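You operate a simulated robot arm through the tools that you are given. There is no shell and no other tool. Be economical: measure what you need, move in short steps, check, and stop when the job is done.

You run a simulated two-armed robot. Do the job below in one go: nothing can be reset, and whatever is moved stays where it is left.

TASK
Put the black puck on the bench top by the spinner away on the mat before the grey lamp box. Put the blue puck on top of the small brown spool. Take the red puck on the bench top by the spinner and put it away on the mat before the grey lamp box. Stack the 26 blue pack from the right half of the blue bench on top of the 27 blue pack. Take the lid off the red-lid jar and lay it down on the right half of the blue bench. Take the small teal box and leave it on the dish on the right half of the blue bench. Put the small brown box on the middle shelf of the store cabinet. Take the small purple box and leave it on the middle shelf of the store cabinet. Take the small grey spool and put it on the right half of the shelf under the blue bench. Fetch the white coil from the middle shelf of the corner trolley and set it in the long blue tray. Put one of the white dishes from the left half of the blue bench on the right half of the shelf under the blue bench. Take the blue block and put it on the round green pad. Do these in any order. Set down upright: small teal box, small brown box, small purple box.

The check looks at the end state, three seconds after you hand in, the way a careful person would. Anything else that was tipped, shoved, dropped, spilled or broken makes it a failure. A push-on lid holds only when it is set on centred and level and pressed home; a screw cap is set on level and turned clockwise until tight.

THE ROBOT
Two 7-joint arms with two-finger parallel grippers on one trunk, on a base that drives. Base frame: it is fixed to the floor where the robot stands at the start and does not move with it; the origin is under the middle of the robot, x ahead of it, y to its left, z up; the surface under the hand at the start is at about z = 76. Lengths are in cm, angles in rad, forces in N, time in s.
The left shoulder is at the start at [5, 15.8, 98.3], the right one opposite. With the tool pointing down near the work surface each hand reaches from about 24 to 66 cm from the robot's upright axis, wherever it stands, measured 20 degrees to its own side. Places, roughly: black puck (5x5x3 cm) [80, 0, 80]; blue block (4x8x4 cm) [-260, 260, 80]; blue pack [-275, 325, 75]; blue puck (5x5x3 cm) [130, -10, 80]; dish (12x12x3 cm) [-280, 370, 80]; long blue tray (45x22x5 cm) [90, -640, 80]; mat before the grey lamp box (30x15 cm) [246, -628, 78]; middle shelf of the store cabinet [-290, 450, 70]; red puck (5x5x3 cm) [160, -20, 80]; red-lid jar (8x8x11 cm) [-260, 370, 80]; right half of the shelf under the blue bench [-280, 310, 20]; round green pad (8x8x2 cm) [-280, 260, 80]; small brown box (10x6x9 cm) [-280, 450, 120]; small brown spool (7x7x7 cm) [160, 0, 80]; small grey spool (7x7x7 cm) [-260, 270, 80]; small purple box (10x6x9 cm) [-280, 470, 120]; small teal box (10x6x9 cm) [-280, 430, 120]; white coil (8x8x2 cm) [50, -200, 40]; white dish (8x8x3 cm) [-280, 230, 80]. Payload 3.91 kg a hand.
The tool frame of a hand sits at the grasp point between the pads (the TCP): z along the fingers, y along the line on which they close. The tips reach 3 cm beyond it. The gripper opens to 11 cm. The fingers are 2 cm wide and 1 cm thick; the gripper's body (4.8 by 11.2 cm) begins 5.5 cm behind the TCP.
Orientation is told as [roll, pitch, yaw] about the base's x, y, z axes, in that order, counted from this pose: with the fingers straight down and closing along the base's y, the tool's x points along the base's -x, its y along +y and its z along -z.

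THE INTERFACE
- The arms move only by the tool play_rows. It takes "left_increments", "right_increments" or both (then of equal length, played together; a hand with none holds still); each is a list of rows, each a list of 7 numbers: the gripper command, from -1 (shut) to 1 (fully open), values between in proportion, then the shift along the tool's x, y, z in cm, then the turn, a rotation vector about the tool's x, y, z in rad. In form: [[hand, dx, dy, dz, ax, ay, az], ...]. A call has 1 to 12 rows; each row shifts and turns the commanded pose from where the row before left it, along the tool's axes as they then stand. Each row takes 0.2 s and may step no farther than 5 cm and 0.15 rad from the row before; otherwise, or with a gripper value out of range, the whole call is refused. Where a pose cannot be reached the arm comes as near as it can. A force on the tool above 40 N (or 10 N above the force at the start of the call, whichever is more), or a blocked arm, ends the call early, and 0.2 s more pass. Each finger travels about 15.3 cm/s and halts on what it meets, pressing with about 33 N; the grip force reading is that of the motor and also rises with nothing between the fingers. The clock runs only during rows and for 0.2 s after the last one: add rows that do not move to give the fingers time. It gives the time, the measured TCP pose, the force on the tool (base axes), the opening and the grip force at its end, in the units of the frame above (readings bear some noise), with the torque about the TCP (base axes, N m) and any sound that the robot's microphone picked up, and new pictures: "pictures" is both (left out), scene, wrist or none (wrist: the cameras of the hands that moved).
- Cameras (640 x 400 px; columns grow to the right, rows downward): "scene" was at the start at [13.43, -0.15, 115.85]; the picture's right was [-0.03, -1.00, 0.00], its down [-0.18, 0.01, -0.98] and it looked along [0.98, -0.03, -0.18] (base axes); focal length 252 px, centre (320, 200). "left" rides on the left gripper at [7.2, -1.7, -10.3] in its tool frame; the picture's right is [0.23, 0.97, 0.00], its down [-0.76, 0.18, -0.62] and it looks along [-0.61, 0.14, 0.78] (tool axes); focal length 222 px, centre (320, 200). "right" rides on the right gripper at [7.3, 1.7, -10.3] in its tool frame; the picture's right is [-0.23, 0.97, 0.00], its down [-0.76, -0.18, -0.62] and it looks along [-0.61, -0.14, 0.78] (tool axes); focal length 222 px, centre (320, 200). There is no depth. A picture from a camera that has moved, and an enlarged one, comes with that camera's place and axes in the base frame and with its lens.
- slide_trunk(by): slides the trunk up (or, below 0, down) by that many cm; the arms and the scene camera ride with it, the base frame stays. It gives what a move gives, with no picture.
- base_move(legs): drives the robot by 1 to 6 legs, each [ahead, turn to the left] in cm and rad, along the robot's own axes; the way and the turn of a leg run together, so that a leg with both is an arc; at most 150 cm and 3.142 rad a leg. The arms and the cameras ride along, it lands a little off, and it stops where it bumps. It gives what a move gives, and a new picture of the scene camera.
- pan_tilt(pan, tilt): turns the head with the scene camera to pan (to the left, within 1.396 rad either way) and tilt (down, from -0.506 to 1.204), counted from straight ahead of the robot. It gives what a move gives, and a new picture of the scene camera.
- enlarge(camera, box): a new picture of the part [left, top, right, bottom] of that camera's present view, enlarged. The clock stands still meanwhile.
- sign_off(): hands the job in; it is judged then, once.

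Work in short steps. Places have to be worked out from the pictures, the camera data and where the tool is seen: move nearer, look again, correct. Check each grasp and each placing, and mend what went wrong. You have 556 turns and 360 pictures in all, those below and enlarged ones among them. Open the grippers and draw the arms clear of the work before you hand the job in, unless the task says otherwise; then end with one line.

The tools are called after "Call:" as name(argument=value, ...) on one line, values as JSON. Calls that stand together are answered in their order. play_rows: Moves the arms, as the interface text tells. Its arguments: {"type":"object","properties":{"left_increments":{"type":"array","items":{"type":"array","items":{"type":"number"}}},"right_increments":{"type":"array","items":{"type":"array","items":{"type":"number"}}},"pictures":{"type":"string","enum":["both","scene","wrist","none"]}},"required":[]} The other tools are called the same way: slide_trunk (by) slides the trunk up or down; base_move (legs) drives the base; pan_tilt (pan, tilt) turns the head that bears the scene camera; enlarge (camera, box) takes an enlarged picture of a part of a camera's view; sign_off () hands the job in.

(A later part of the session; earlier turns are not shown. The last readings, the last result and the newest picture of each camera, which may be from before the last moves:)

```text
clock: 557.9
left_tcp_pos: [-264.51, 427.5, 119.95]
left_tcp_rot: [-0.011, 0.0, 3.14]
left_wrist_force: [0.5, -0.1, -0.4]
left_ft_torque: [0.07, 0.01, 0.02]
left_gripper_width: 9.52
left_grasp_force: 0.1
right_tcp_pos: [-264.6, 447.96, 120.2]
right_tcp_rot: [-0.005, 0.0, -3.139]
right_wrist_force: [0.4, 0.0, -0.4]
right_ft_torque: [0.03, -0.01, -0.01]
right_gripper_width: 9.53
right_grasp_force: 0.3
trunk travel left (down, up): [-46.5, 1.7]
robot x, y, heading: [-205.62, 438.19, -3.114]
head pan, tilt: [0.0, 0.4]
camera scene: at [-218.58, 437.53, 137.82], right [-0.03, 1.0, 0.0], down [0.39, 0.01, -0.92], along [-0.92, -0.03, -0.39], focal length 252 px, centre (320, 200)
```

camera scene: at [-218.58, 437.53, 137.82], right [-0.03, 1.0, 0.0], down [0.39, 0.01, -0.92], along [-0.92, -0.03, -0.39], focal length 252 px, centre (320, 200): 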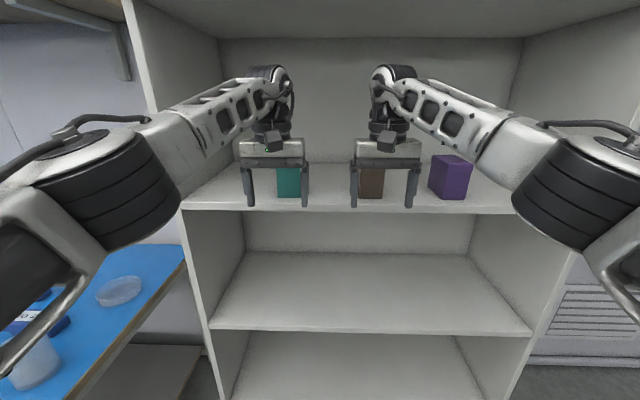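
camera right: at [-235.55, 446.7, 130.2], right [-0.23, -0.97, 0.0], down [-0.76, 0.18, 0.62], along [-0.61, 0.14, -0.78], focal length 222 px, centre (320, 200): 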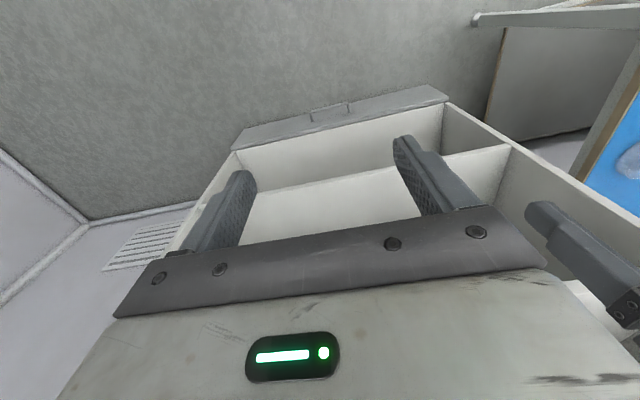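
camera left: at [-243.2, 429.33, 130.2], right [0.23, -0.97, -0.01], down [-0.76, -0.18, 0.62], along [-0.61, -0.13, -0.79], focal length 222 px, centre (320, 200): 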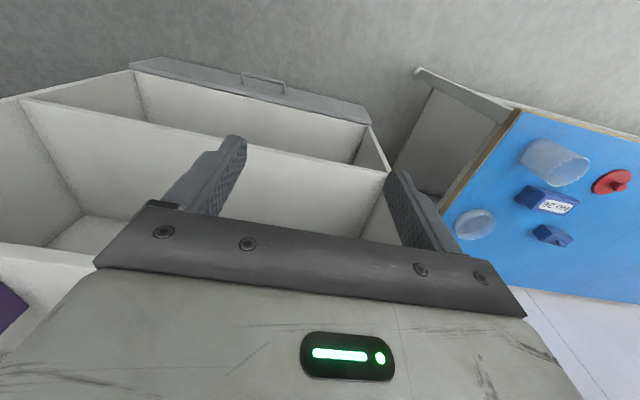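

Elbows now tuck in. I trim the y positions (+0.75 left, +1.4 right) and drive forward 17 cm so the fingers straddle both boxes.

Call:
play_rows(left_increments=[[0.73, 0, -0.75, 0, 0, 0, 0], [0.73, 0, 0, 0, 0, 0, 0]], right_increments=[[0.73, 0, -1.4, 0, 0, 0, 0], [0.73, 0, 0, 0, 0, 0, 0]], pictures="none")

Call:
base_move(legs=[[10, 0]])

Call:
enlarge(camera="left", box=[0, 0, 640, 400])

Call:
enlarge(camera="right", box=[0, 0, 640, 400])

```text
clock: 558.5
left_tcp_pos: [-264.43, 428.55, 120.07]
left_tcp_rot: [-0.012, 0.001, 3.14]
left_wrist_force: [0.1, 0.5, -0.6]
left_ft_torque: [0.03, 0.03, -0.03]
left_gripper_width: 9.52
left_grasp_force: 0.0
right_tcp_pos: [-264.45, 449.61, 119.95]
right_tcp_rot: [-0.004, 0.0, 3.141]
right_wrist_force: [-0.1, 0.2, 0.6]
right_ft_torque: [0.01, 0.01, 0.0]
right_gripper_width: 9.52
right_grasp_force: 0.1
trunk travel left (down, up): [-46.5, 1.7]
robot x, y, heading: [-205.49, 437.96, -3.112]
head pan, tilt: [0.0, 0.4]
```

```text
clock: 559.6
left_tcp_pos: [-274.62, 428.19, 119.94]
left_tcp_rot: [-0.013, 0.002, 3.139]
left_wrist_force: [1.0, 0.0, -0.5]
left_ft_torque: [-0.02, -0.03, 0.0]
left_gripper_width: 9.5
left_grasp_force: 0.0
right_tcp_pos: [-274.67, 449.31, 119.9]
right_tcp_rot: [-0.003, -0.001, 3.141]
right_wrist_force: [-0.2, -0.7, 0.4]
right_ft_torque: [0.0, -0.03, 0.02]
right_gripper_width: 9.54
right_grasp_force: 0.1
trunk travel left (down, up): [-46.5, 1.7]
robot x, y, heading: [-215.39, 437.6, -3.113]
head pan, tilt: [0.0, 0.4]
camera scene: at [-228.7, 437.43, 137.82], right [-0.03, 1.0, 0.0], down [0.39, 0.01, -0.92], along [-0.92, -0.03, -0.39], focal length 252 px, centre (320, 200)
```

scene: 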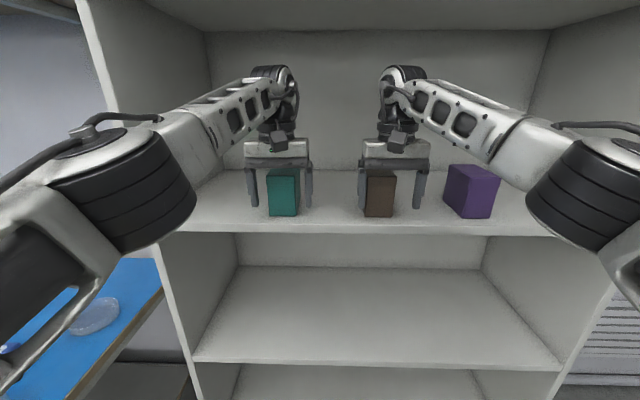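

```text
1.00 times, centred on (320, 200) of left (not enlarged: the box is as wide or as high as the picture)
camera zoom: at [-267.55, 429.71, 130.31], right [0.23, -0.97, -0.01], down [-0.76, -0.18, 0.62], along [-0.61, -0.13, -0.79], focal length 222 px, centre (320, 200)
```

zoom: 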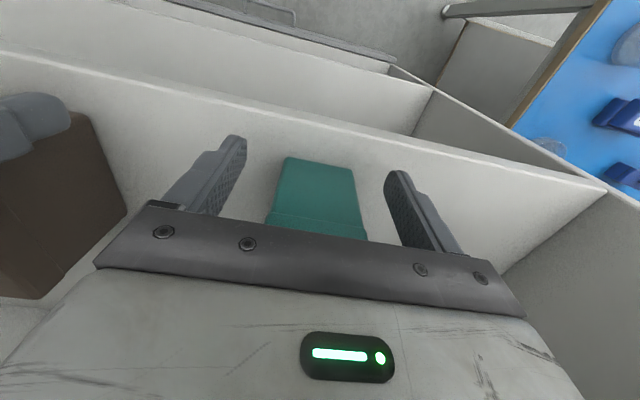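

```text
1.00 times, centred on (320, 200) of right (not enlarged: the box is as wide or as high as the picture)
camera zoom: at [-267.45, 447.52, 130.22], right [-0.23, -0.97, 0.0], down [-0.76, 0.18, 0.62], along [-0.61, 0.14, -0.78], focal length 222 px, centre (320, 200)
```

zoom: 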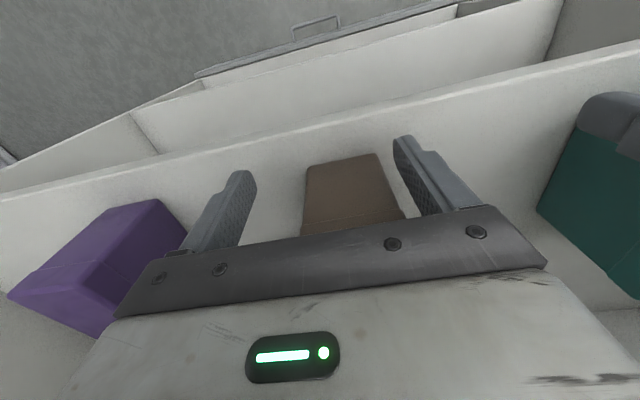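

Teal is centred; brown needs the right hand 1.2 cm toward −y. Trim and drive 7 cm further.

Call:
play_rows(left_increments=[[0.73, 0, 0.3, 0, 0, 0, 0], [0.73, 0, 0, 0, 0, 0, 0]], right_increments=[[0.73, 0, 1.1, 0, 0, 0, 0], [0.73, 0, 0, 0, 0, 0, 0]], pictures="none")

Call:
base_move(legs=[[7, 0]])

Call:
play_rows(left_increments=[[0.73, 0, 0, 0, 0, 0, 0]], right_increments=[[0.73, 0, 0, 0, 0, 0, 0]], pictures="wrist")

```text
clock: 560.2
left_tcp_pos: [-274.45, 428.01, 119.97]
left_tcp_rot: [-0.012, 0.003, 3.14]
left_wrist_force: [-0.3, 0.8, 0.9]
left_ft_torque: [-0.01, -0.02, -0.01]
left_gripper_width: 9.52
left_grasp_force: 0.1
right_tcp_pos: [-274.53, 448.18, 119.93]
right_tcp_rot: [-0.001, 0.001, 3.14]
right_wrist_force: [0.1, 0.3, 0.0]
right_ft_torque: [0.01, -0.01, 0.0]
right_gripper_width: 9.5
right_grasp_force: 0.0
trunk travel left (down, up): [-46.5, 1.7]
robot x, y, heading: [-215.72, 437.88, -3.109]
head pan, tilt: [0.0, 0.4]
```

```text
clock: 561.2
left_tcp_pos: [-281.36, 427.99, 119.94]
left_tcp_rot: [-0.014, 0.001, 3.138]
left_wrist_force: [-0.5, 0.4, -0.5]
left_ft_torque: [-0.02, 0.0, -0.01]
left_gripper_width: 9.53
left_grasp_force: 0.1
right_tcp_pos: [-281.56, 448.1, 119.8]
right_tcp_rot: [-0.003, -0.001, 3.135]
right_wrist_force: [-0.6, 0.9, 0.4]
right_ft_torque: [0.02, -0.03, -0.01]
right_gripper_width: 9.49
right_grasp_force: 0.0
trunk travel left (down, up): [-46.5, 1.7]
robot x, y, heading: [-222.36, 437.5, -3.111]
head pan, tilt: [0.0, 0.4]
camera scene: at [-235.59, 437.27, 137.82], right [-0.03, 1.0, 0.0], down [0.39, 0.01, -0.92], along [-0.92, -0.03, -0.39], focal length 252 px, centre (320, 200)
```

scene: 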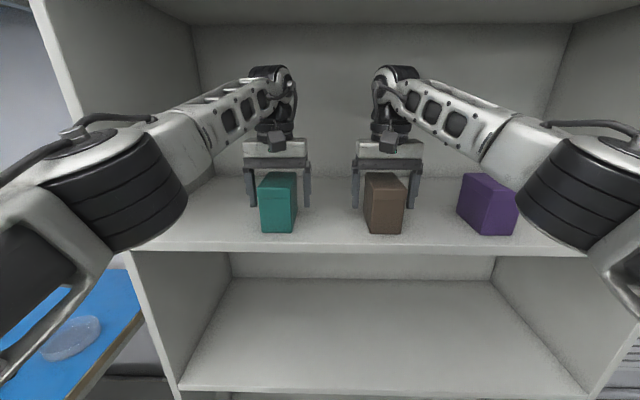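

```text
clock: 561.6
left_tcp_pos: [-281.44, 427.94, 119.98]
left_tcp_rot: [-0.014, 0.002, 3.137]
left_wrist_force: [-1.0, -0.2, 0.6]
left_ft_torque: [0.03, 0.02, 0.02]
left_gripper_width: 9.52
left_grasp_force: 0.1
right_tcp_pos: [-281.47, 448.32, 119.97]
right_tcp_rot: [-0.002, 0.0, 3.137]
right_wrist_force: [-0.7, -0.1, -0.1]
right_ft_torque: [0.01, 0.0, 0.0]
right_gripper_width: 9.53
right_grasp_force: 0.0
trunk travel left (down, up): [-46.5, 1.7]
robot x, y, heading: [-222.19, 437.36, -3.113]
head pan, tilt: [0.0, 0.4]
camera right: at [-274.24, 446.3, 130.24], right [-0.23, -0.97, 0.0], down [-0.76, 0.18, 0.62], along [-0.61, 0.15, -0.78], focal length 222 px, centre (320, 200)
camera left: at [-274.38, 429.37, 130.32], right [0.22, -0.97, -0.01], down [-0.76, -0.18, 0.62], along [-0.61, -0.13, -0.78], focal length 222 px, centre (320, 200)
```

right: 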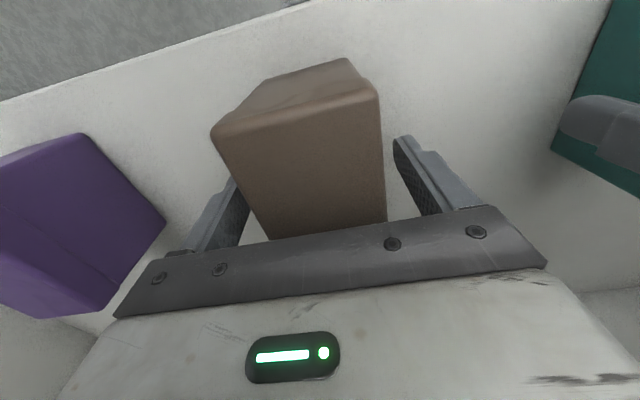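
left: 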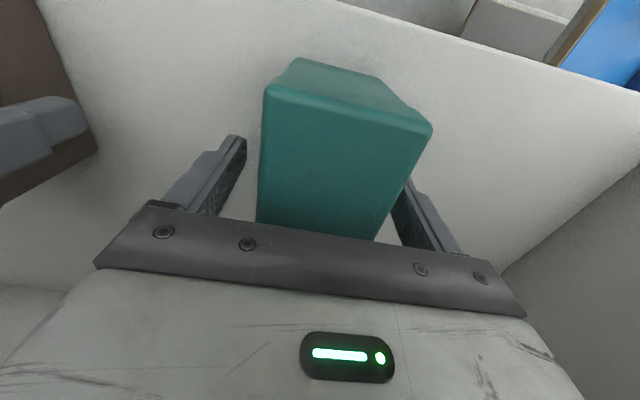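

Both boxes sit between the fingers. I close both hands.

Call:
play_rows(left_increments=[[0.0, 0, 0, 0, 0, 0, 0], [0.0, 0, 0, 0, 0, 0, 0], [0.0, 0, 0, 0, 0, 0, 0], [0.0, 0, 0, 0, 0, 0, 0]], right_increments=[[0.0, 0, 0, 0, 0, 0, 0], [0.0, 0, 0, 0, 0, 0, 0], [0.0, 0, 0, 0, 0, 0, 0], [0.0, 0, 0, 0, 0, 0, 0]], pictures="scene")

```text
clock: 562.6
left_tcp_pos: [-281.45, 427.98, 120.07]
left_tcp_rot: [-0.014, 0.002, 3.136]
left_wrist_force: [-0.5, -0.2, 0.3]
left_ft_torque: [-0.08, 0.1, 0.02]
left_gripper_width: 5.79
left_grasp_force: 33.5
right_tcp_pos: [-281.35, 448.18, 119.95]
right_tcp_rot: [-0.002, 0.001, 3.137]
right_wrist_force: [-0.2, -0.5, -0.2]
right_ft_torque: [-0.05, 0.02, 0.02]
right_gripper_width: 5.79
right_grasp_force: 33.4
trunk travel left (down, up): [-46.5, 1.7]
robot x, y, heading: [-222.4, 437.96, -3.117]
head pan, tilt: [0.0, 0.4]
camera scene: at [-235.49, 437.27, 137.83], right [-0.03, 1.0, 0.0], down [0.39, 0.01, -0.92], along [-0.92, -0.03, -0.39], focal length 252 px, centre (320, 200)
```

scene: 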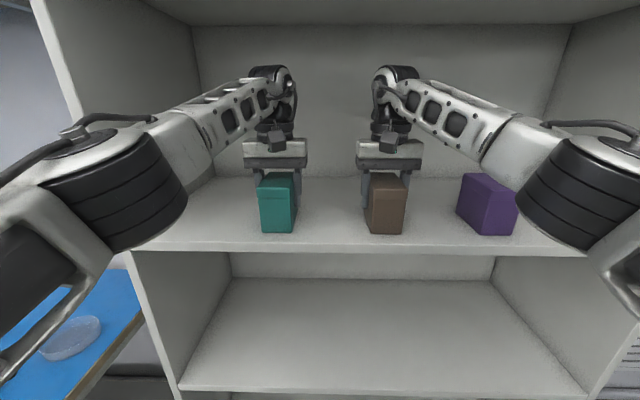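

Gripped (5.8 cm each). I lift 2.5 cm and back out.

Call:
play_rows(left_increments=[[0.0, 0, 0, -1, 0, 0, 0], [0.0, 0, 0, -1.5, 0, 0, 0], [0.0, 0, 0, 0, 0, 0, 0]], right_increments=[[0.0, 0, 0, -1, 0, 0, 0], [0.0, 0, 0, -1.5, 0, 0, 0], [0.0, 0, 0, 0, 0, 0, 0]], pictures="none")

Call:
base_move(legs=[[-30, 0]])

```text
clock: 563.4
left_tcp_pos: [-280.98, 427.74, 122.33]
left_tcp_rot: [-0.015, 0.0, 3.136]
left_wrist_force: [0.4, -0.1, -1.0]
left_ft_torque: [0.02, 0.02, -0.04]
left_gripper_width: 5.75
left_grasp_force: 33.4
left hand out of reach, approached as far as the arm can: row 2
right_tcp_pos: [-281.33, 448.3, 122.45]
right_tcp_rot: [-0.002, 0.001, 3.137]
right_wrist_force: [-0.7, 0.2, -1.3]
right_ft_torque: [0.0, 0.02, -0.02]
right_gripper_width: 5.78
right_grasp_force: 32.7
trunk travel left (down, up): [-46.5, 1.7]
robot x, y, heading: [-222.57, 437.58, -3.117]
head pan, tilt: [0.0, 0.4]
```

```text
clock: 565.5
left_tcp_pos: [-250.53, 428.66, 122.47]
left_tcp_rot: [-0.013, 0.002, 3.135]
left_wrist_force: [0.2, 0.1, -2.4]
left_ft_torque: [-0.02, 0.07, -0.04]
left_gripper_width: 5.79
left_grasp_force: 33.0
right_tcp_pos: [-250.77, 449.15, 122.3]
right_tcp_rot: [-0.002, 0.001, 3.135]
right_wrist_force: [-0.5, 0.5, -2.3]
right_ft_torque: [-0.01, 0.01, 0.02]
right_gripper_width: 5.77
right_grasp_force: 33.1
trunk travel left (down, up): [-46.5, 1.7]
robot x, y, heading: [-192.05, 438.5, -3.114]
head pan, tilt: [0.0, 0.4]
camera scene: at [-205.1, 438.13, 137.83], right [-0.03, 1.0, 0.0], down [0.39, 0.01, -0.92], along [-0.92, -0.02, -0.39], focal length 252 px, centre (320, 200)
```

scene: 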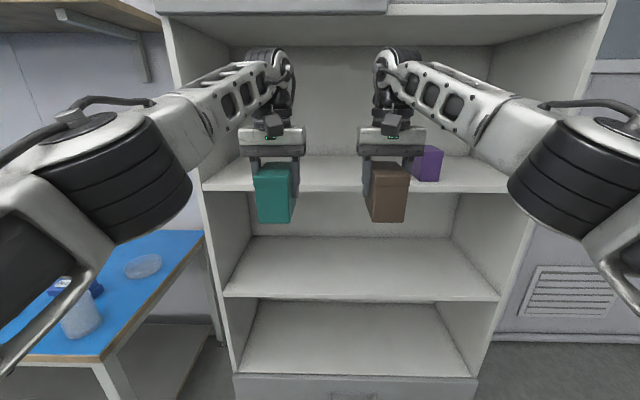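

Now lower the trunk 39.5 cm so the boxes are at the middle-shelf level (entry TCP≈83).

Call:
slide_trunk(by=-39.5)

Call:
pan_tilt(pan=0, tilt=0.45)

```text
clock: 569.3
left_tcp_pos: [-250.53, 428.71, 82.66]
left_tcp_rot: [-0.013, -0.001, 3.136]
left_wrist_force: [-1.1, -0.2, -1.6]
left_ft_torque: [0.0, 0.01, 0.0]
left_gripper_width: 5.77
left_grasp_force: 32.2
right_tcp_pos: [-250.88, 449.19, 82.82]
right_tcp_rot: [-0.001, -0.001, 3.135]
right_wrist_force: [0.6, 0.0, -1.1]
right_ft_torque: [0.01, 0.02, 0.03]
right_gripper_width: 5.79
right_grasp_force: 33.2
trunk travel left (down, up): [-7.0, 41.2]
robot x, y, heading: [-192.21, 438.15, -3.116]
head pan, tilt: [0.0, 0.4]
```

```text
clock: 569.9
left_tcp_pos: [-250.51, 428.67, 82.81]
left_tcp_rot: [-0.012, 0.002, 3.135]
left_wrist_force: [-0.7, 0.3, -0.7]
left_ft_torque: [0.0, 0.01, 0.03]
left_gripper_width: 5.79
left_grasp_force: 32.6
right_tcp_pos: [-250.99, 449.16, 82.78]
right_tcp_rot: [-0.002, -0.002, 3.135]
right_wrist_force: [0.8, -0.1, -1.5]
right_ft_torque: [-0.05, 0.01, 0.02]
right_gripper_width: 5.77
right_grasp_force: 33.0
trunk travel left (down, up): [-7.0, 41.2]
robot x, y, heading: [-192.1, 438.41, -3.12]
head pan, tilt: [0.0, 0.45]
camera scene: at [-205.07, 438.13, 97.86], right [-0.03, 1.0, 0.0], down [0.44, 0.01, -0.9], along [-0.9, -0.02, -0.44], focal length 252 px, centre (320, 200)
```

scene: 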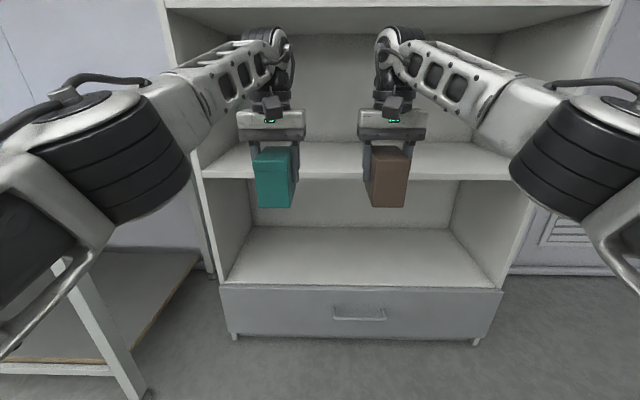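

Middle shelf is at z≈71.7, front edge x≈−273..−275. Drive 31 cm in.

Call:
base_move(legs=[[31.5, 0]])

```text
clock: 572.0
left_tcp_pos: [-282.54, 428.43, 82.8]
left_tcp_rot: [-0.013, 0.0, 3.126]
left_wrist_force: [0.3, -0.3, -1.4]
left_ft_torque: [-0.01, 0.01, 0.03]
left_gripper_width: 5.76
left_grasp_force: 32.6
right_tcp_pos: [-282.63, 448.77, 82.85]
right_tcp_rot: [-0.002, 0.001, 3.127]
right_wrist_force: [0.0, 0.0, -1.7]
right_ft_torque: [0.0, -0.03, -0.03]
right_gripper_width: 5.8
right_grasp_force: 32.6
trunk travel left (down, up): [-7.0, 41.2]
robot x, y, heading: [-224.27, 437.7, -3.122]
head pan, tilt: [0.0, 0.45]
camera scene: at [-236.9, 437.5, 97.86], right [-0.02, 1.0, 0.0], down [0.44, 0.01, -0.9], along [-0.9, -0.02, -0.44], focal length 252 px, centre (320, 200)
```

scene: 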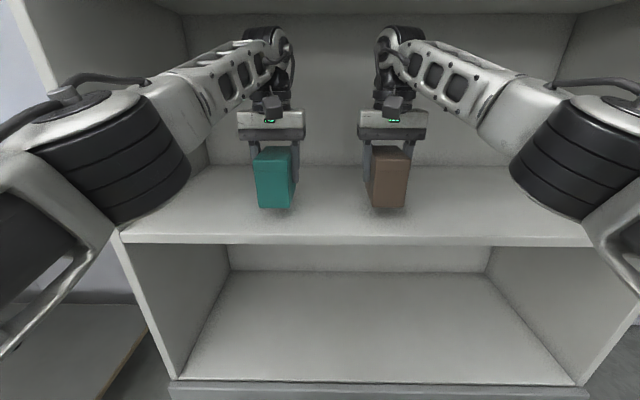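

Inside the middle compartment. I lower the right hand to the shelf in small steps.

Call:
play_rows(right_increments=[[0.0, 0, 0, 2, 0, 0, 0], [0.0, 0, 0, 1.2, 0, 0, 0], [0.0, 0, 0, 0.3, 0, 0, 0], [0.0, 0, 0, 0.3, 0, 0, 0], [0.0, 0, 0, 0.2, 0, 0, 0], [0.0, 0, 0, 0.2, 0, 0, 0], [0.0, 0, 0, 0, 0, 0, 0]], pictures="none")

```text
clock: 573.6
left_tcp_pos: [-282.18, 428.32, 83.04]
left_tcp_rot: [-0.011, -0.003, 3.129]
left_wrist_force: [-0.1, 0.1, -2.8]
left_ft_torque: [0.0, 0.0, -0.03]
left_gripper_width: 5.76
left_grasp_force: 32.6
right_tcp_pos: [-282.49, 448.9, 79.1]
right_tcp_rot: [-0.002, -0.01, 3.13]
right_wrist_force: [-0.4, -0.2, 32.8]
right_ft_torque: [-0.25, 0.09, -0.13]
right_gripper_width: 5.78
right_grasp_force: 33.2
trunk travel left (down, up): [-7.0, 41.2]
robot x, y, heading: [-223.56, 437.48, -3.124]
head pan, tilt: [0.0, 0.45]
```

Contact. Ease, open, check, and back out straight.

Call:
play_rows(right_increments=[[0.0, 0, 0, -0.3, 0, 0, 0], [0.2, 0, 0, 0, 0, 0, 0], [0.5, 0, 0, 0, 0, 0, 0], [0.6, 0, 0, 0, 0, 0, 0], [0.6, 0, 0, -0.4, 0, 0, 0]], pictures="both")

```text
clock: 574.8
left_tcp_pos: [-282.39, 428.31, 82.68]
left_tcp_rot: [-0.012, 0.0, 3.13]
left_wrist_force: [0.6, -0.3, -1.5]
left_ft_torque: [-0.02, 0.01, -0.02]
left_gripper_width: 5.78
left_grasp_force: 33.0
right_tcp_pos: [-282.66, 448.94, 79.19]
right_tcp_rot: [-0.002, 0.002, 3.129]
right_wrist_force: [0.1, -0.5, 0.1]
right_ft_torque: [0.01, 0.01, 0.05]
right_gripper_width: 8.8
right_grasp_force: 0.0
trunk travel left (down, up): [-7.0, 41.2]
robot x, y, heading: [-224.06, 437.97, -3.129]
head pan, tilt: [0.0, 0.45]
camera scene: at [-236.89, 437.49, 97.86], right [-0.02, 1.0, 0.0], down [0.44, 0.01, -0.9], along [-0.9, -0.02, -0.44], focal length 252 px, centre (320, 200)
camera right: at [-275.57, 446.95, 89.57], right [-0.24, -0.97, 0.0], down [-0.76, 0.19, 0.62], along [-0.6, 0.15, -0.78], focal length 222 px, centre (320, 200)
```

scene: 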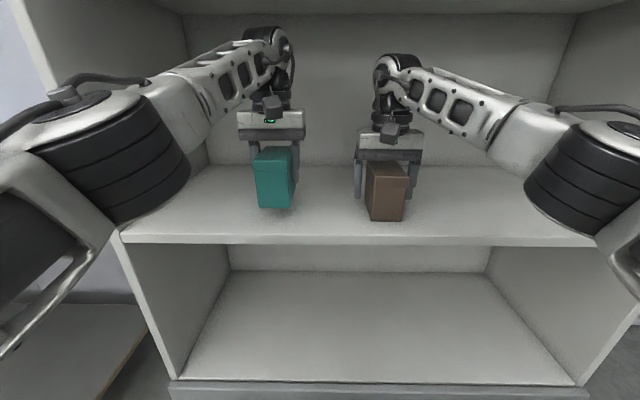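
right: 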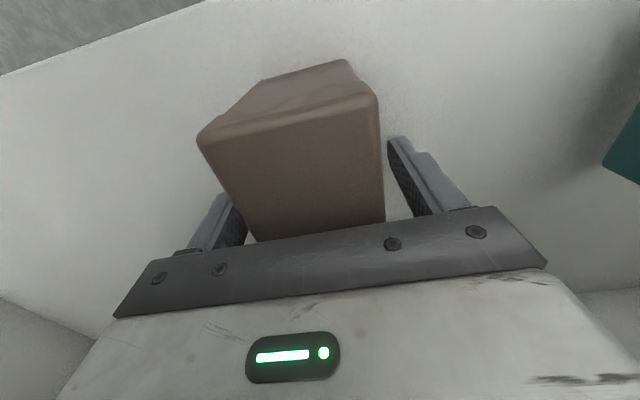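

Brown stands on the middle shelf. I open wider and back out 31 cm.

Call:
play_rows(right_increments=[[0.75, 0, 0, 0, 0, 0, 0], [0.75, 0, 0, 0, 0, 0, 0]], pictures="none")

Call:
base_move(legs=[[-32, 0]])

```text
clock: 575.4
left_tcp_pos: [-282.49, 428.47, 82.86]
left_tcp_rot: [-0.013, 0.0, 3.128]
left_wrist_force: [0.6, 0.5, -2.1]
left_ft_torque: [0.02, -0.03, -0.01]
left_gripper_width: 5.8
left_grasp_force: 32.8
right_tcp_pos: [-282.73, 448.97, 79.36]
right_tcp_rot: [-0.002, 0.001, 3.128]
right_wrist_force: [-0.6, 0.6, -0.1]
right_ft_torque: [0.0, 0.0, -0.02]
right_gripper_width: 9.64
right_grasp_force: 0.1
trunk travel left (down, up): [-7.0, 41.2]
robot x, y, heading: [-224.01, 437.63, -3.122]
head pan, tilt: [0.0, 0.45]
```

```text
clock: 577.6
left_tcp_pos: [-250.37, 428.9, 82.67]
left_tcp_rot: [-0.012, 0.001, 3.13]
left_wrist_force: [-0.8, 0.3, -1.5]
left_ft_torque: [0.02, 0.0, -0.02]
left_gripper_width: 5.79
left_grasp_force: 33.1
right_tcp_pos: [-250.74, 449.47, 79.32]
right_tcp_rot: [-0.003, -0.003, 3.129]
right_wrist_force: [0.8, 0.6, -0.2]
right_ft_torque: [0.01, 0.02, -0.01]
right_gripper_width: 9.63
right_grasp_force: 0.2
trunk travel left (down, up): [-7.0, 41.2]
robot x, y, heading: [-191.5, 437.82, -3.119]
head pan, tilt: [0.0, 0.45]
camera scene: at [-204.88, 438.11, 97.86], right [-0.02, 1.0, 0.0], down [0.44, 0.01, -0.9], along [-0.9, -0.02, -0.44], focal length 252 px, centre (320, 200)
```

scene: 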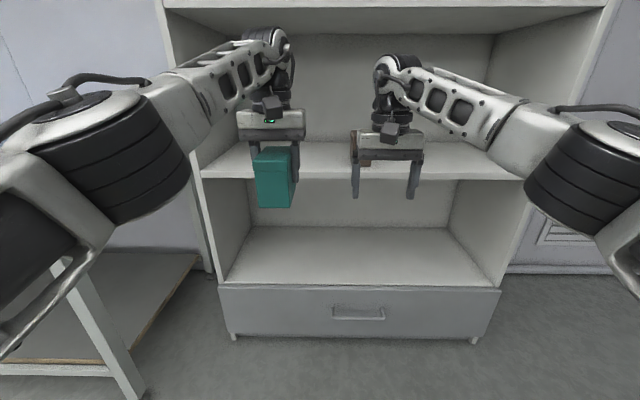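

Next the purple box with the right hand: shift the base +21 cm in y, raise the trunk 39.5.

Call:
base_move(legs=[[-12, 0], [0, -1.0], [25, 0], [0, 0.985]])

Call:
slide_trunk(by=39.5)

Call:
pan_tilt(pan=0, tilt=0.4)

```text
clock: 585.3
left_tcp_pos: [-252.49, 450.18, 82.77]
left_tcp_rot: [-0.011, 0.0, 3.128]
left_wrist_force: [-0.4, -0.2, -3.2]
left_ft_torque: [0.03, 0.0, 0.02]
left_gripper_width: 5.77
left_grasp_force: 32.7
right_tcp_pos: [-252.85, 470.8, 79.31]
right_tcp_rot: [-0.002, -0.001, 3.128]
right_wrist_force: [0.0, 0.2, 0.4]
right_ft_torque: [-0.01, 0.0, -0.01]
right_gripper_width: 9.64
right_grasp_force: 0.0
trunk travel left (down, up): [-7.0, 41.2]
robot x, y, heading: [-193.55, 459.82, -3.12]
head pan, tilt: [0.0, 0.45]
camera scene: at [-206.97, 459.32, 97.86], right [-0.02, 1.0, 0.0], down [0.44, 0.01, -0.9], along [-0.9, -0.02, -0.44], focal length 252 px, centre (320, 200)
```

scene: 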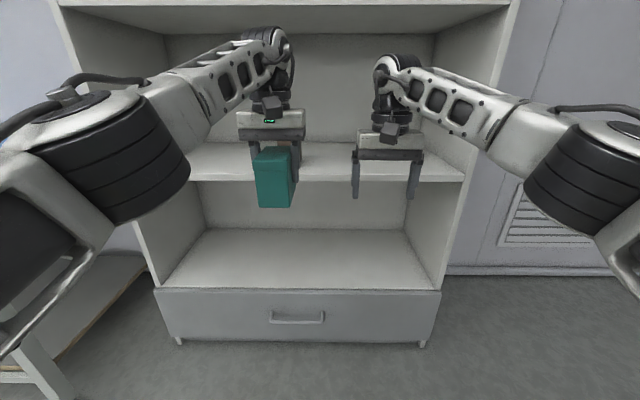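

```text
clock: 589.1
left_tcp_pos: [-252.5, 450.25, 122.32]
left_tcp_rot: [-0.013, 0.0, 3.129]
left_wrist_force: [0.8, 0.3, -1.9]
left_ft_torque: [0.0, 0.0, 0.03]
left_gripper_width: 5.8
left_grasp_force: 33.0
right_tcp_pos: [-252.88, 470.74, 118.74]
right_tcp_rot: [-0.003, 0.001, 3.128]
right_wrist_force: [-0.6, 0.6, -1.4]
right_ft_torque: [-0.02, 0.02, 0.01]
right_gripper_width: 9.63
right_grasp_force: 0.0
trunk travel left (down, up): [-46.5, 1.7]
robot x, y, heading: [-193.64, 459.28, -3.123]
head pan, tilt: [0.0, 0.45]
```

```text
clock: 589.8
left_tcp_pos: [-252.49, 450.32, 122.21]
left_tcp_rot: [-0.012, 0.001, 3.128]
left_wrist_force: [0.2, 0.2, -2.3]
left_ft_torque: [0.03, -0.01, 0.01]
left_gripper_width: 5.79
left_grasp_force: 33.4
right_tcp_pos: [-252.75, 470.77, 118.74]
right_tcp_rot: [-0.005, -0.001, 3.128]
right_wrist_force: [0.3, 0.9, 0.5]
right_ft_torque: [0.01, 0.01, 0.0]
right_gripper_width: 9.66
right_grasp_force: 0.0
trunk travel left (down, up): [-46.5, 1.7]
robot x, y, heading: [-194.18, 459.44, -3.126]
head pan, tilt: [0.0, 0.4]
camera scene: at [-207.05, 459.32, 137.83], right [-0.02, 1.0, 0.0], down [0.39, 0.01, -0.92], along [-0.92, -0.02, -0.39], focal length 252 px, centre (320, 200)
```

scene: 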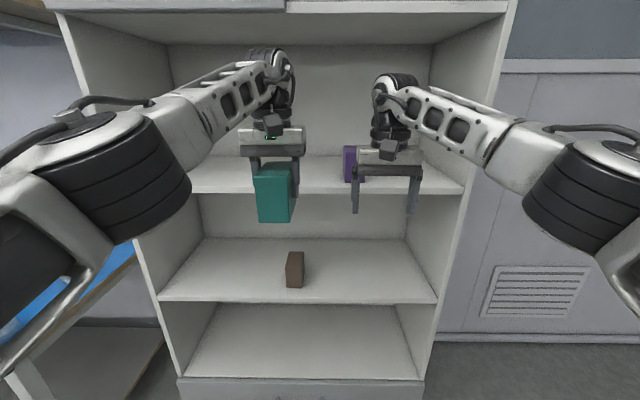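

Brown stands on the middle shelf. Purple is half hidden; I look with the right wrist camera.

Call:
base_move(legs=[[9, 0]])

Call:
enlarge(camera="right", box=[0, 0, 640, 400])

```text
clock: 590.9
left_tcp_pos: [-261.3, 449.88, 122.28]
left_tcp_rot: [-0.011, 0.0, 3.131]
left_wrist_force: [-0.8, 0.4, -1.6]
left_ft_torque: [0.05, -0.01, -0.02]
left_gripper_width: 5.81
left_grasp_force: 33.0
right_tcp_pos: [-261.62, 470.38, 118.75]
right_tcp_rot: [-0.002, 0.003, 3.132]
right_wrist_force: [-0.5, -0.1, 0.0]
right_ft_torque: [0.01, -0.01, 0.01]
right_gripper_width: 9.62
right_grasp_force: 0.1
trunk travel left (down, up): [-46.5, 1.7]
robot x, y, heading: [-202.49, 459.4, -3.124]
head pan, tilt: [0.0, 0.4]
camera scene: at [-215.86, 459.1, 137.82], right [-0.02, 1.0, 0.0], down [0.39, 0.01, -0.92], along [-0.92, -0.02, -0.39], focal length 252 px, centre (320, 200)
```

scene: 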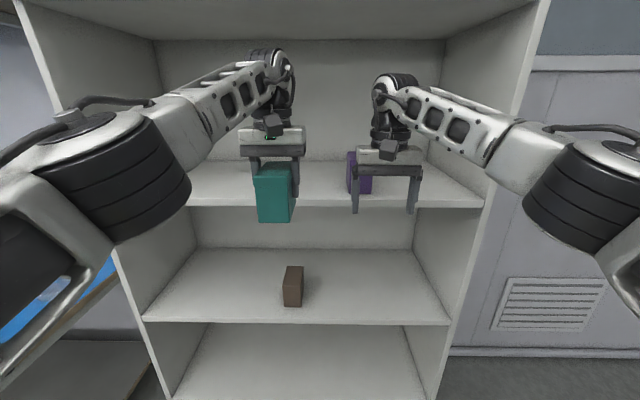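

```text
1.00 times, centred on (320, 200) of right (not enlarged: the box is as wide or as high as the picture)
camera zoom: at [-254.48, 468.48, 129.05], right [-0.24, -0.97, 0.0], down [-0.76, 0.18, 0.62], along [-0.6, 0.15, -0.78], focal length 222 px, centre (320, 200)
```

zoom: 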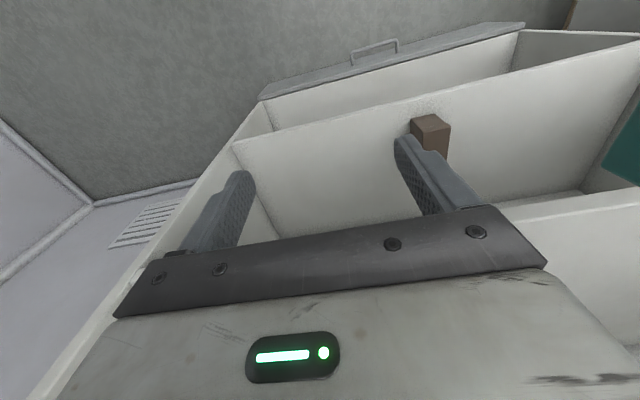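

Call:
enlarge(camera="scene", box=[320, 130, 440, 220])

```text
4.44 times, centred on (380, 175) of scene
camera zoom: at [-215.86, 459.1, 137.82], right [-0.02, 1.0, 0.0], down [0.39, 0.01, -0.92], along [-0.92, -0.02, -0.39], focal length 1122 px, centre (53, 311)
```

zoom: 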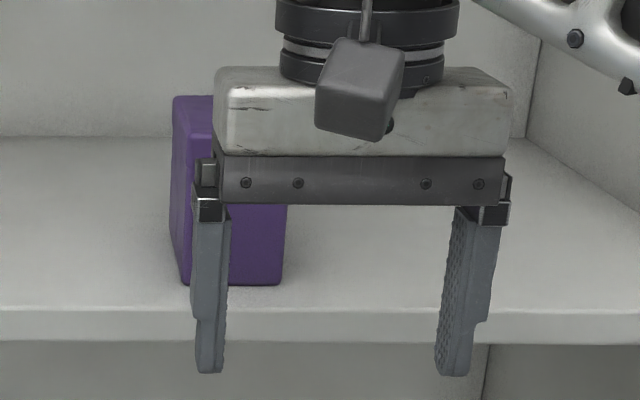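

Purple front spans y 466.1–471.7 at x≈−277.6. I shift the right hand −1.1 in y, raise 1 cm, and drive in 20 cm.

Call:
play_rows(right_increments=[[0.75, 0, 1.1, -0.5, 0, 0, 0], [0.75, 0, 0, -0.5, 0, 0, 0]], pictures="none")

Call:
base_move(legs=[[13, 0]])

Call:
enlarge(camera="right", box=[0, 0, 640, 400])

```text
clock: 591.5
left_tcp_pos: [-261.1, 449.85, 122.19]
left_tcp_rot: [-0.012, -0.001, 3.132]
left_wrist_force: [0.6, 0.4, -1.0]
left_ft_torque: [-0.02, 0.05, 0.04]
left_gripper_width: 5.76
left_grasp_force: 33.3
right_tcp_pos: [-261.61, 469.33, 119.91]
right_tcp_rot: [-0.002, -0.001, 3.131]
right_wrist_force: [-0.1, 0.3, -0.1]
right_ft_torque: [0.01, -0.03, -0.02]
right_gripper_width: 9.64
right_grasp_force: 0.0
trunk travel left (down, up): [-46.5, 1.7]
robot x, y, heading: [-203.05, 459.51, -3.122]
head pan, tilt: [0.0, 0.4]
```

```text
clock: 592.7
left_tcp_pos: [-273.8, 449.57, 122.3]
left_tcp_rot: [-0.013, 0.001, 3.133]
left_wrist_force: [-0.6, -0.3, -1.7]
left_ft_torque: [0.0, -0.05, 0.0]
left_gripper_width: 5.79
left_grasp_force: 33.0
right_tcp_pos: [-274.39, 468.94, 119.91]
right_tcp_rot: [0.0, 0.001, 3.133]
right_wrist_force: [-0.3, -0.6, -1.2]
right_ft_torque: [-0.02, -0.01, 0.01]
right_gripper_width: 9.62
right_grasp_force: 0.0
trunk travel left (down, up): [-46.5, 1.7]
robot x, y, heading: [-215.58, 458.94, -3.12]
head pan, tilt: [0.0, 0.4]
camera scene: at [-228.51, 458.8, 137.82], right [-0.02, 1.0, 0.0], down [0.39, 0.01, -0.92], along [-0.92, -0.02, -0.39], focal length 252 px, centre (320, 200)
```

scene: 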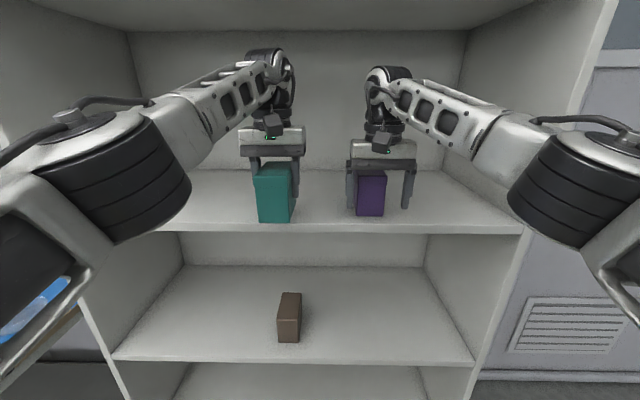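

```text
1.00 times, centred on (320, 200) of right (not enlarged: the box is as wide or as high as the picture)
camera zoom: at [-267.22, 466.94, 130.13], right [-0.24, -0.97, 0.0], down [-0.76, 0.18, 0.62], along [-0.6, 0.15, -0.78], focal length 222 px, centre (320, 200)
```

zoom: 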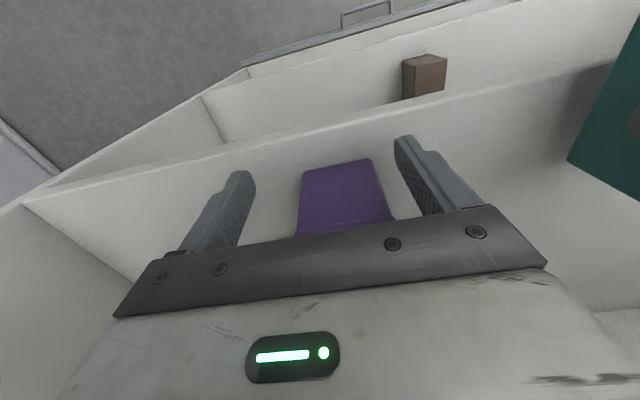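

Shift −0.8 cm in y and drive the last 7 cm, then close.

Call:
play_rows(right_increments=[[0.75, 0, 0.8, 0, 0, 0, 0], [0.75, 0, 0, 0, 0, 0, 0]], pictures="none")

Call:
base_move(legs=[[7.2, 0]])

Call:
play_rows(right_increments=[[0.75, 0, 0, 0, 0, 0, 0], [0.0, 0, 0, 0, 0, 0, 0], [0.0, 0, 0, 0, 0, 0, 0], [0.0, 0, 0, 0, 0, 0, 0], [0.0, 0, 0, 0, 0, 0, 0]], pictures="wrist")

```text
clock: 593.3
left_tcp_pos: [-273.81, 449.52, 122.25]
left_tcp_rot: [-0.012, 0.0, 3.132]
left_wrist_force: [0.1, -0.1, -1.5]
left_ft_torque: [0.02, 0.01, 0.0]
left_gripper_width: 5.8
left_grasp_force: 32.4
right_tcp_pos: [-274.29, 468.06, 119.9]
right_tcp_rot: [-0.002, 0.0, 3.133]
right_wrist_force: [-0.5, 0.0, -0.5]
right_ft_torque: [0.0, -0.03, 0.03]
right_gripper_width: 9.62
right_grasp_force: 0.0
trunk travel left (down, up): [-46.5, 1.7]
robot x, y, heading: [-215.37, 458.72, -3.117]
head pan, tilt: [0.0, 0.4]
```

```text
clock: 594.4
left_tcp_pos: [-281.22, 449.29, 122.13]
left_tcp_rot: [-0.011, 0.003, 3.132]
left_wrist_force: [-0.3, -0.1, -3.1]
left_ft_torque: [0.01, -0.02, 0.0]
left_gripper_width: 5.78
left_grasp_force: 33.0
right_tcp_pos: [-281.62, 467.89, 119.85]
right_tcp_rot: [-0.003, 0.0, 3.134]
right_wrist_force: [-0.3, -0.1, -0.4]
right_ft_torque: [0.01, -0.02, -0.03]
right_gripper_width: 9.63
right_grasp_force: 0.1
trunk travel left (down, up): [-46.5, 1.7]
robot x, y, heading: [-222.42, 458.91, -3.118]
head pan, tilt: [0.0, 0.4]
camera scene: at [-235.74, 458.61, 137.82], right [-0.02, 1.0, 0.0], down [0.39, 0.01, -0.92], along [-0.92, -0.02, -0.39], focal length 252 px, centre (320, 200)
```

scene: 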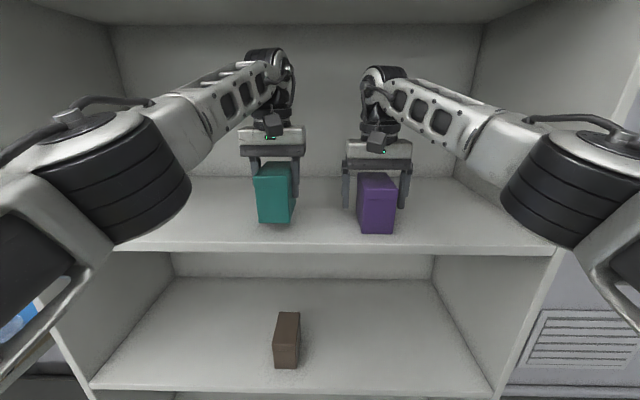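

```text
clock: 595.5
left_tcp_pos: [-281.09, 449.28, 122.22]
left_tcp_rot: [-0.012, 0.0, 3.135]
left_wrist_force: [-0.5, 0.5, -2.3]
left_ft_torque: [0.01, 0.02, 0.03]
left_gripper_width: 5.77
left_grasp_force: 32.8
right_tcp_pos: [-281.53, 467.85, 120.0]
right_tcp_rot: [-0.002, 0.001, 3.132]
right_wrist_force: [-0.5, 0.7, 2.0]
right_ft_torque: [-0.07, -0.09, 0.05]
right_gripper_width: 5.78
right_grasp_force: 33.3
trunk travel left (down, up): [-46.5, 1.7]
robot x, y, heading: [-222.56, 458.87, -3.119]
head pan, tilt: [0.0, 0.4]
camera right: at [-274.34, 465.97, 130.22], right [-0.23, -0.97, 0.0], down [-0.76, 0.18, 0.62], along [-0.61, 0.15, -0.78], focal length 222 px, centre (320, 200)
```

right: 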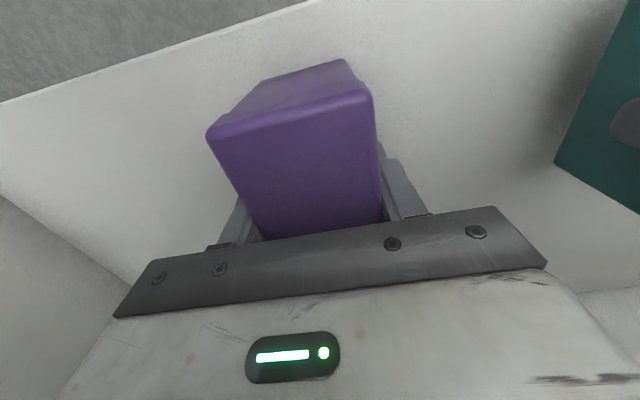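

Gripped purple. I lift, back out, retract the left hand (teal) so it stays outside, and lower the trunk.

Call:
play_rows(right_increments=[[0.0, 0, 0, -1, 0, 0, 0], [0.0, 0, 0, -1.3, 0, 0, 0], [0.0, 0, 0, 0, 0, 0, 0]], pictures="none")

Call:
base_move(legs=[[-31, 0]])

Call:
play_rows(left_increments=[[0.0, 4.4, 0, 0, 0, 0, 0], [0.0, 4.4, 0, 0, 0, 0, 0], [0.0, 4.4, 0, 0, 0, 0, 0], [0.0, 4.4, 0, 0, 0, 0, 0], [0.0, 4.4, 0, 0, 0, 0, 0]], pictures="none")

Call:
slide_trunk(by=-39.5)

Call:
base_move(legs=[[20, 0]])

```text
clock: 596.4
left_tcp_pos: [-281.04, 449.18, 122.24]
left_tcp_rot: [-0.012, -0.001, 3.132]
left_wrist_force: [0.7, 0.0, -2.1]
left_ft_torque: [0.02, -0.02, -0.04]
left_gripper_width: 5.78
left_grasp_force: 33.1
right_tcp_pos: [-281.77, 467.94, 122.22]
right_tcp_rot: [-0.003, 0.0, 3.132]
right_wrist_force: [1.1, -0.4, -1.9]
right_ft_torque: [0.01, 0.01, 0.03]
right_gripper_width: 5.77
right_grasp_force: 33.0
trunk travel left (down, up): [-46.5, 1.7]
robot x, y, heading: [-222.34, 458.39, -3.118]
head pan, tilt: [0.0, 0.4]
```

```text
clock: 598.5
left_tcp_pos: [-249.44, 449.6, 122.23]
left_tcp_rot: [-0.012, 0.0, -3.137]
left_wrist_force: [0.6, 0.1, -1.1]
left_ft_torque: [0.03, 0.04, -0.01]
left_gripper_width: 5.78
left_grasp_force: 33.1
right_tcp_pos: [-250.27, 468.11, 122.18]
right_tcp_rot: [-0.003, -0.001, -3.138]
right_wrist_force: [0.6, -0.4, -2.0]
right_ft_torque: [0.02, 0.03, 0.02]
right_gripper_width: 5.8
right_grasp_force: 33.0
trunk travel left (down, up): [-46.5, 1.7]
robot x, y, heading: [-191.24, 459.7, -3.109]
head pan, tilt: [0.0, 0.4]
camera scene: at [-204.15, 459.4, 137.83], right [-0.03, 1.0, 0.0], down [0.39, 0.01, -0.92], along [-0.92, -0.03, -0.39], focal length 252 px, centre (320, 200)
```

scene: 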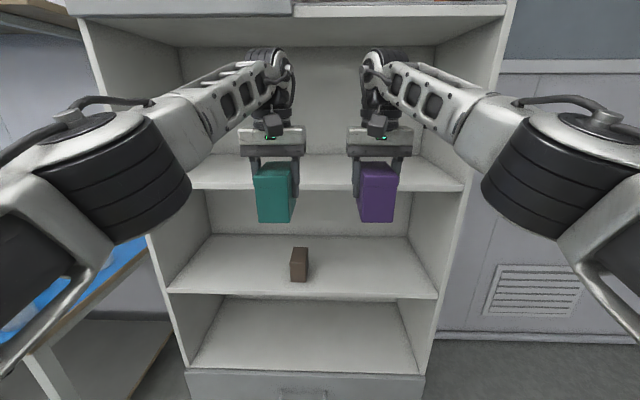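

```text
clock: 599.7
left_tcp_pos: [-227.45, 449.56, 122.28]
left_tcp_rot: [-0.012, -0.001, -3.138]
left_wrist_force: [0.2, -0.3, -2.7]
left_ft_torque: [0.02, 0.02, -0.02]
left_gripper_width: 5.77
left_grasp_force: 32.9
right_tcp_pos: [-250.22, 468.04, 122.31]
right_tcp_rot: [-0.003, 0.0, -3.137]
right_wrist_force: [0.3, -0.1, -1.3]
right_ft_torque: [-0.02, 0.02, -0.01]
right_gripper_width: 5.81
right_grasp_force: 33.0
trunk travel left (down, up): [-46.5, 1.7]
robot x, y, heading: [-191.07, 460.31, -3.104]
head pan, tilt: [0.0, 0.4]
```

```text
clock: 603.5
left_tcp_pos: [-227.53, 449.55, 82.71]
left_tcp_rot: [-0.013, 0.0, -3.137]
left_wrist_force: [-0.1, 0.4, -1.8]
left_ft_torque: [-0.03, -0.01, 0.01]
left_gripper_width: 5.78
left_grasp_force: 32.3
right_tcp_pos: [-250.22, 468.21, 82.7]
right_tcp_rot: [-0.001, 0.001, -3.138]
right_wrist_force: [0.5, 0.4, -1.6]
right_ft_torque: [-0.03, 0.01, 0.0]
right_gripper_width: 5.81
right_grasp_force: 33.3
trunk travel left (down, up): [-7.0, 41.2]
robot x, y, heading: [-190.9, 459.77, -3.105]
head pan, tilt: [0.0, 0.4]
```

```text
clock: 605.0
left_tcp_pos: [-247.56, 448.99, 82.84]
left_tcp_rot: [-0.014, 0.001, -3.14]
left_wrist_force: [-0.1, -0.1, -1.3]
left_ft_torque: [-0.01, 0.0, -0.01]
left_gripper_width: 5.8
left_grasp_force: 33.2
right_tcp_pos: [-270.26, 467.64, 82.72]
right_tcp_rot: [-0.001, 0.001, -3.14]
right_wrist_force: [0.4, 0.4, -0.5]
right_ft_torque: [-0.01, 0.0, 0.0]
right_gripper_width: 5.78
right_grasp_force: 32.5
trunk travel left (down, up): [-7.0, 41.2]
robot x, y, heading: [-211.06, 458.96, -3.112]
head pan, tilt: [0.0, 0.4]
camera scene: at [-224.17, 458.74, 98.33], right [-0.03, 1.0, 0.0], down [0.39, 0.01, -0.92], along [-0.92, -0.03, -0.39], focal length 252 px, centre (320, 200)
```

scene: 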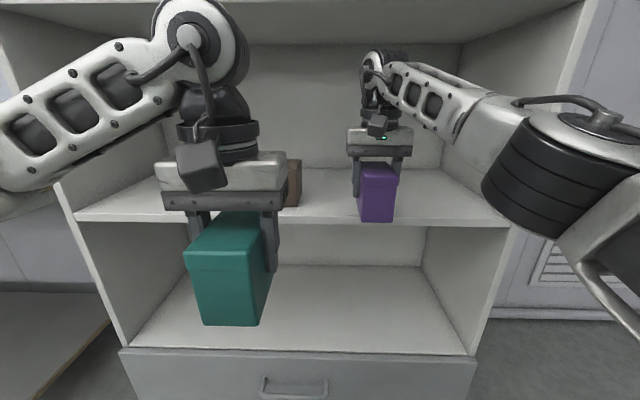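

Left stays well outside. Drive 12 cm more and lower purple onto the shelf.

Call:
base_move(legs=[[12, 0]])

Call:
play_rows(right_increments=[[0.0, 0, 0, 2, 0, 0, 0], [0.0, 0, 0, 0.9, 0, 0, 0], [0.0, 0, 0, 0.2, 0, 0, 0], [0.0, 0, 0, 0.2, 0, 0, 0], [0.0, 0, 0, 0.2, 0, 0, 0], [0.0, 0, 0, 0, 0, 0, 0]], pictures="scene")

```text
clock: 606.3
left_tcp_pos: [-259.63, 448.57, 82.82]
left_tcp_rot: [-0.013, -0.001, -3.14]
left_wrist_force: [-0.5, 0.2, -1.7]
left_ft_torque: [0.01, -0.03, -0.01]
left_gripper_width: 5.79
left_grasp_force: 32.6
right_tcp_pos: [-282.29, 467.09, 82.66]
right_tcp_rot: [-0.003, -0.001, -3.143]
right_wrist_force: [-0.5, 0.7, -0.5]
right_ft_torque: [0.01, 0.02, 0.03]
right_gripper_width: 5.78
right_grasp_force: 33.2
trunk travel left (down, up): [-7.0, 41.2]
robot x, y, heading: [-222.98, 458.55, -3.103]
head pan, tilt: [0.0, 0.4]
camera scene: at [-236.18, 458.34, 98.33], right [-0.03, 1.0, 0.0], down [0.39, 0.01, -0.92], along [-0.92, -0.03, -0.39], focal length 252 px, centre (320, 200)
```

scene: 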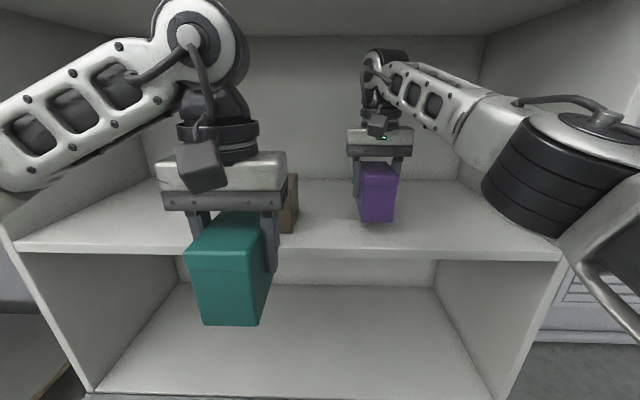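

```text
clock: 607.7
left_tcp_pos: [-259.38, 448.62, 82.86]
left_tcp_rot: [-0.012, -0.003, -3.14]
left_wrist_force: [0.0, -0.7, -2.7]
left_ft_torque: [0.0, 0.01, 0.04]
left_gripper_width: 5.79
left_grasp_force: 33.1
right_tcp_pos: [-282.13, 467.17, 79.83]
right_tcp_rot: [-0.001, -0.013, -3.139]
right_wrist_force: [-4.1, 0.6, 32.4]
right_ft_torque: [-0.14, 0.06, 0.06]
right_gripper_width: 5.77
right_grasp_force: 33.2
trunk travel left (down, up): [-7.0, 41.2]
robot x, y, heading: [-222.91, 458.72, -3.108]
head pan, tilt: [0.0, 0.4]
camera scene: at [-235.97, 458.32, 98.39], right [-0.03, 1.0, 0.0], down [0.39, 0.01, -0.92], along [-0.92, -0.03, -0.39], focal length 252 px, centre (320, 200)
```

scene: 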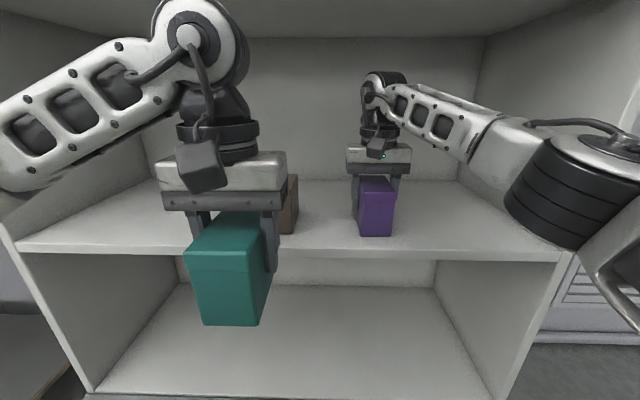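

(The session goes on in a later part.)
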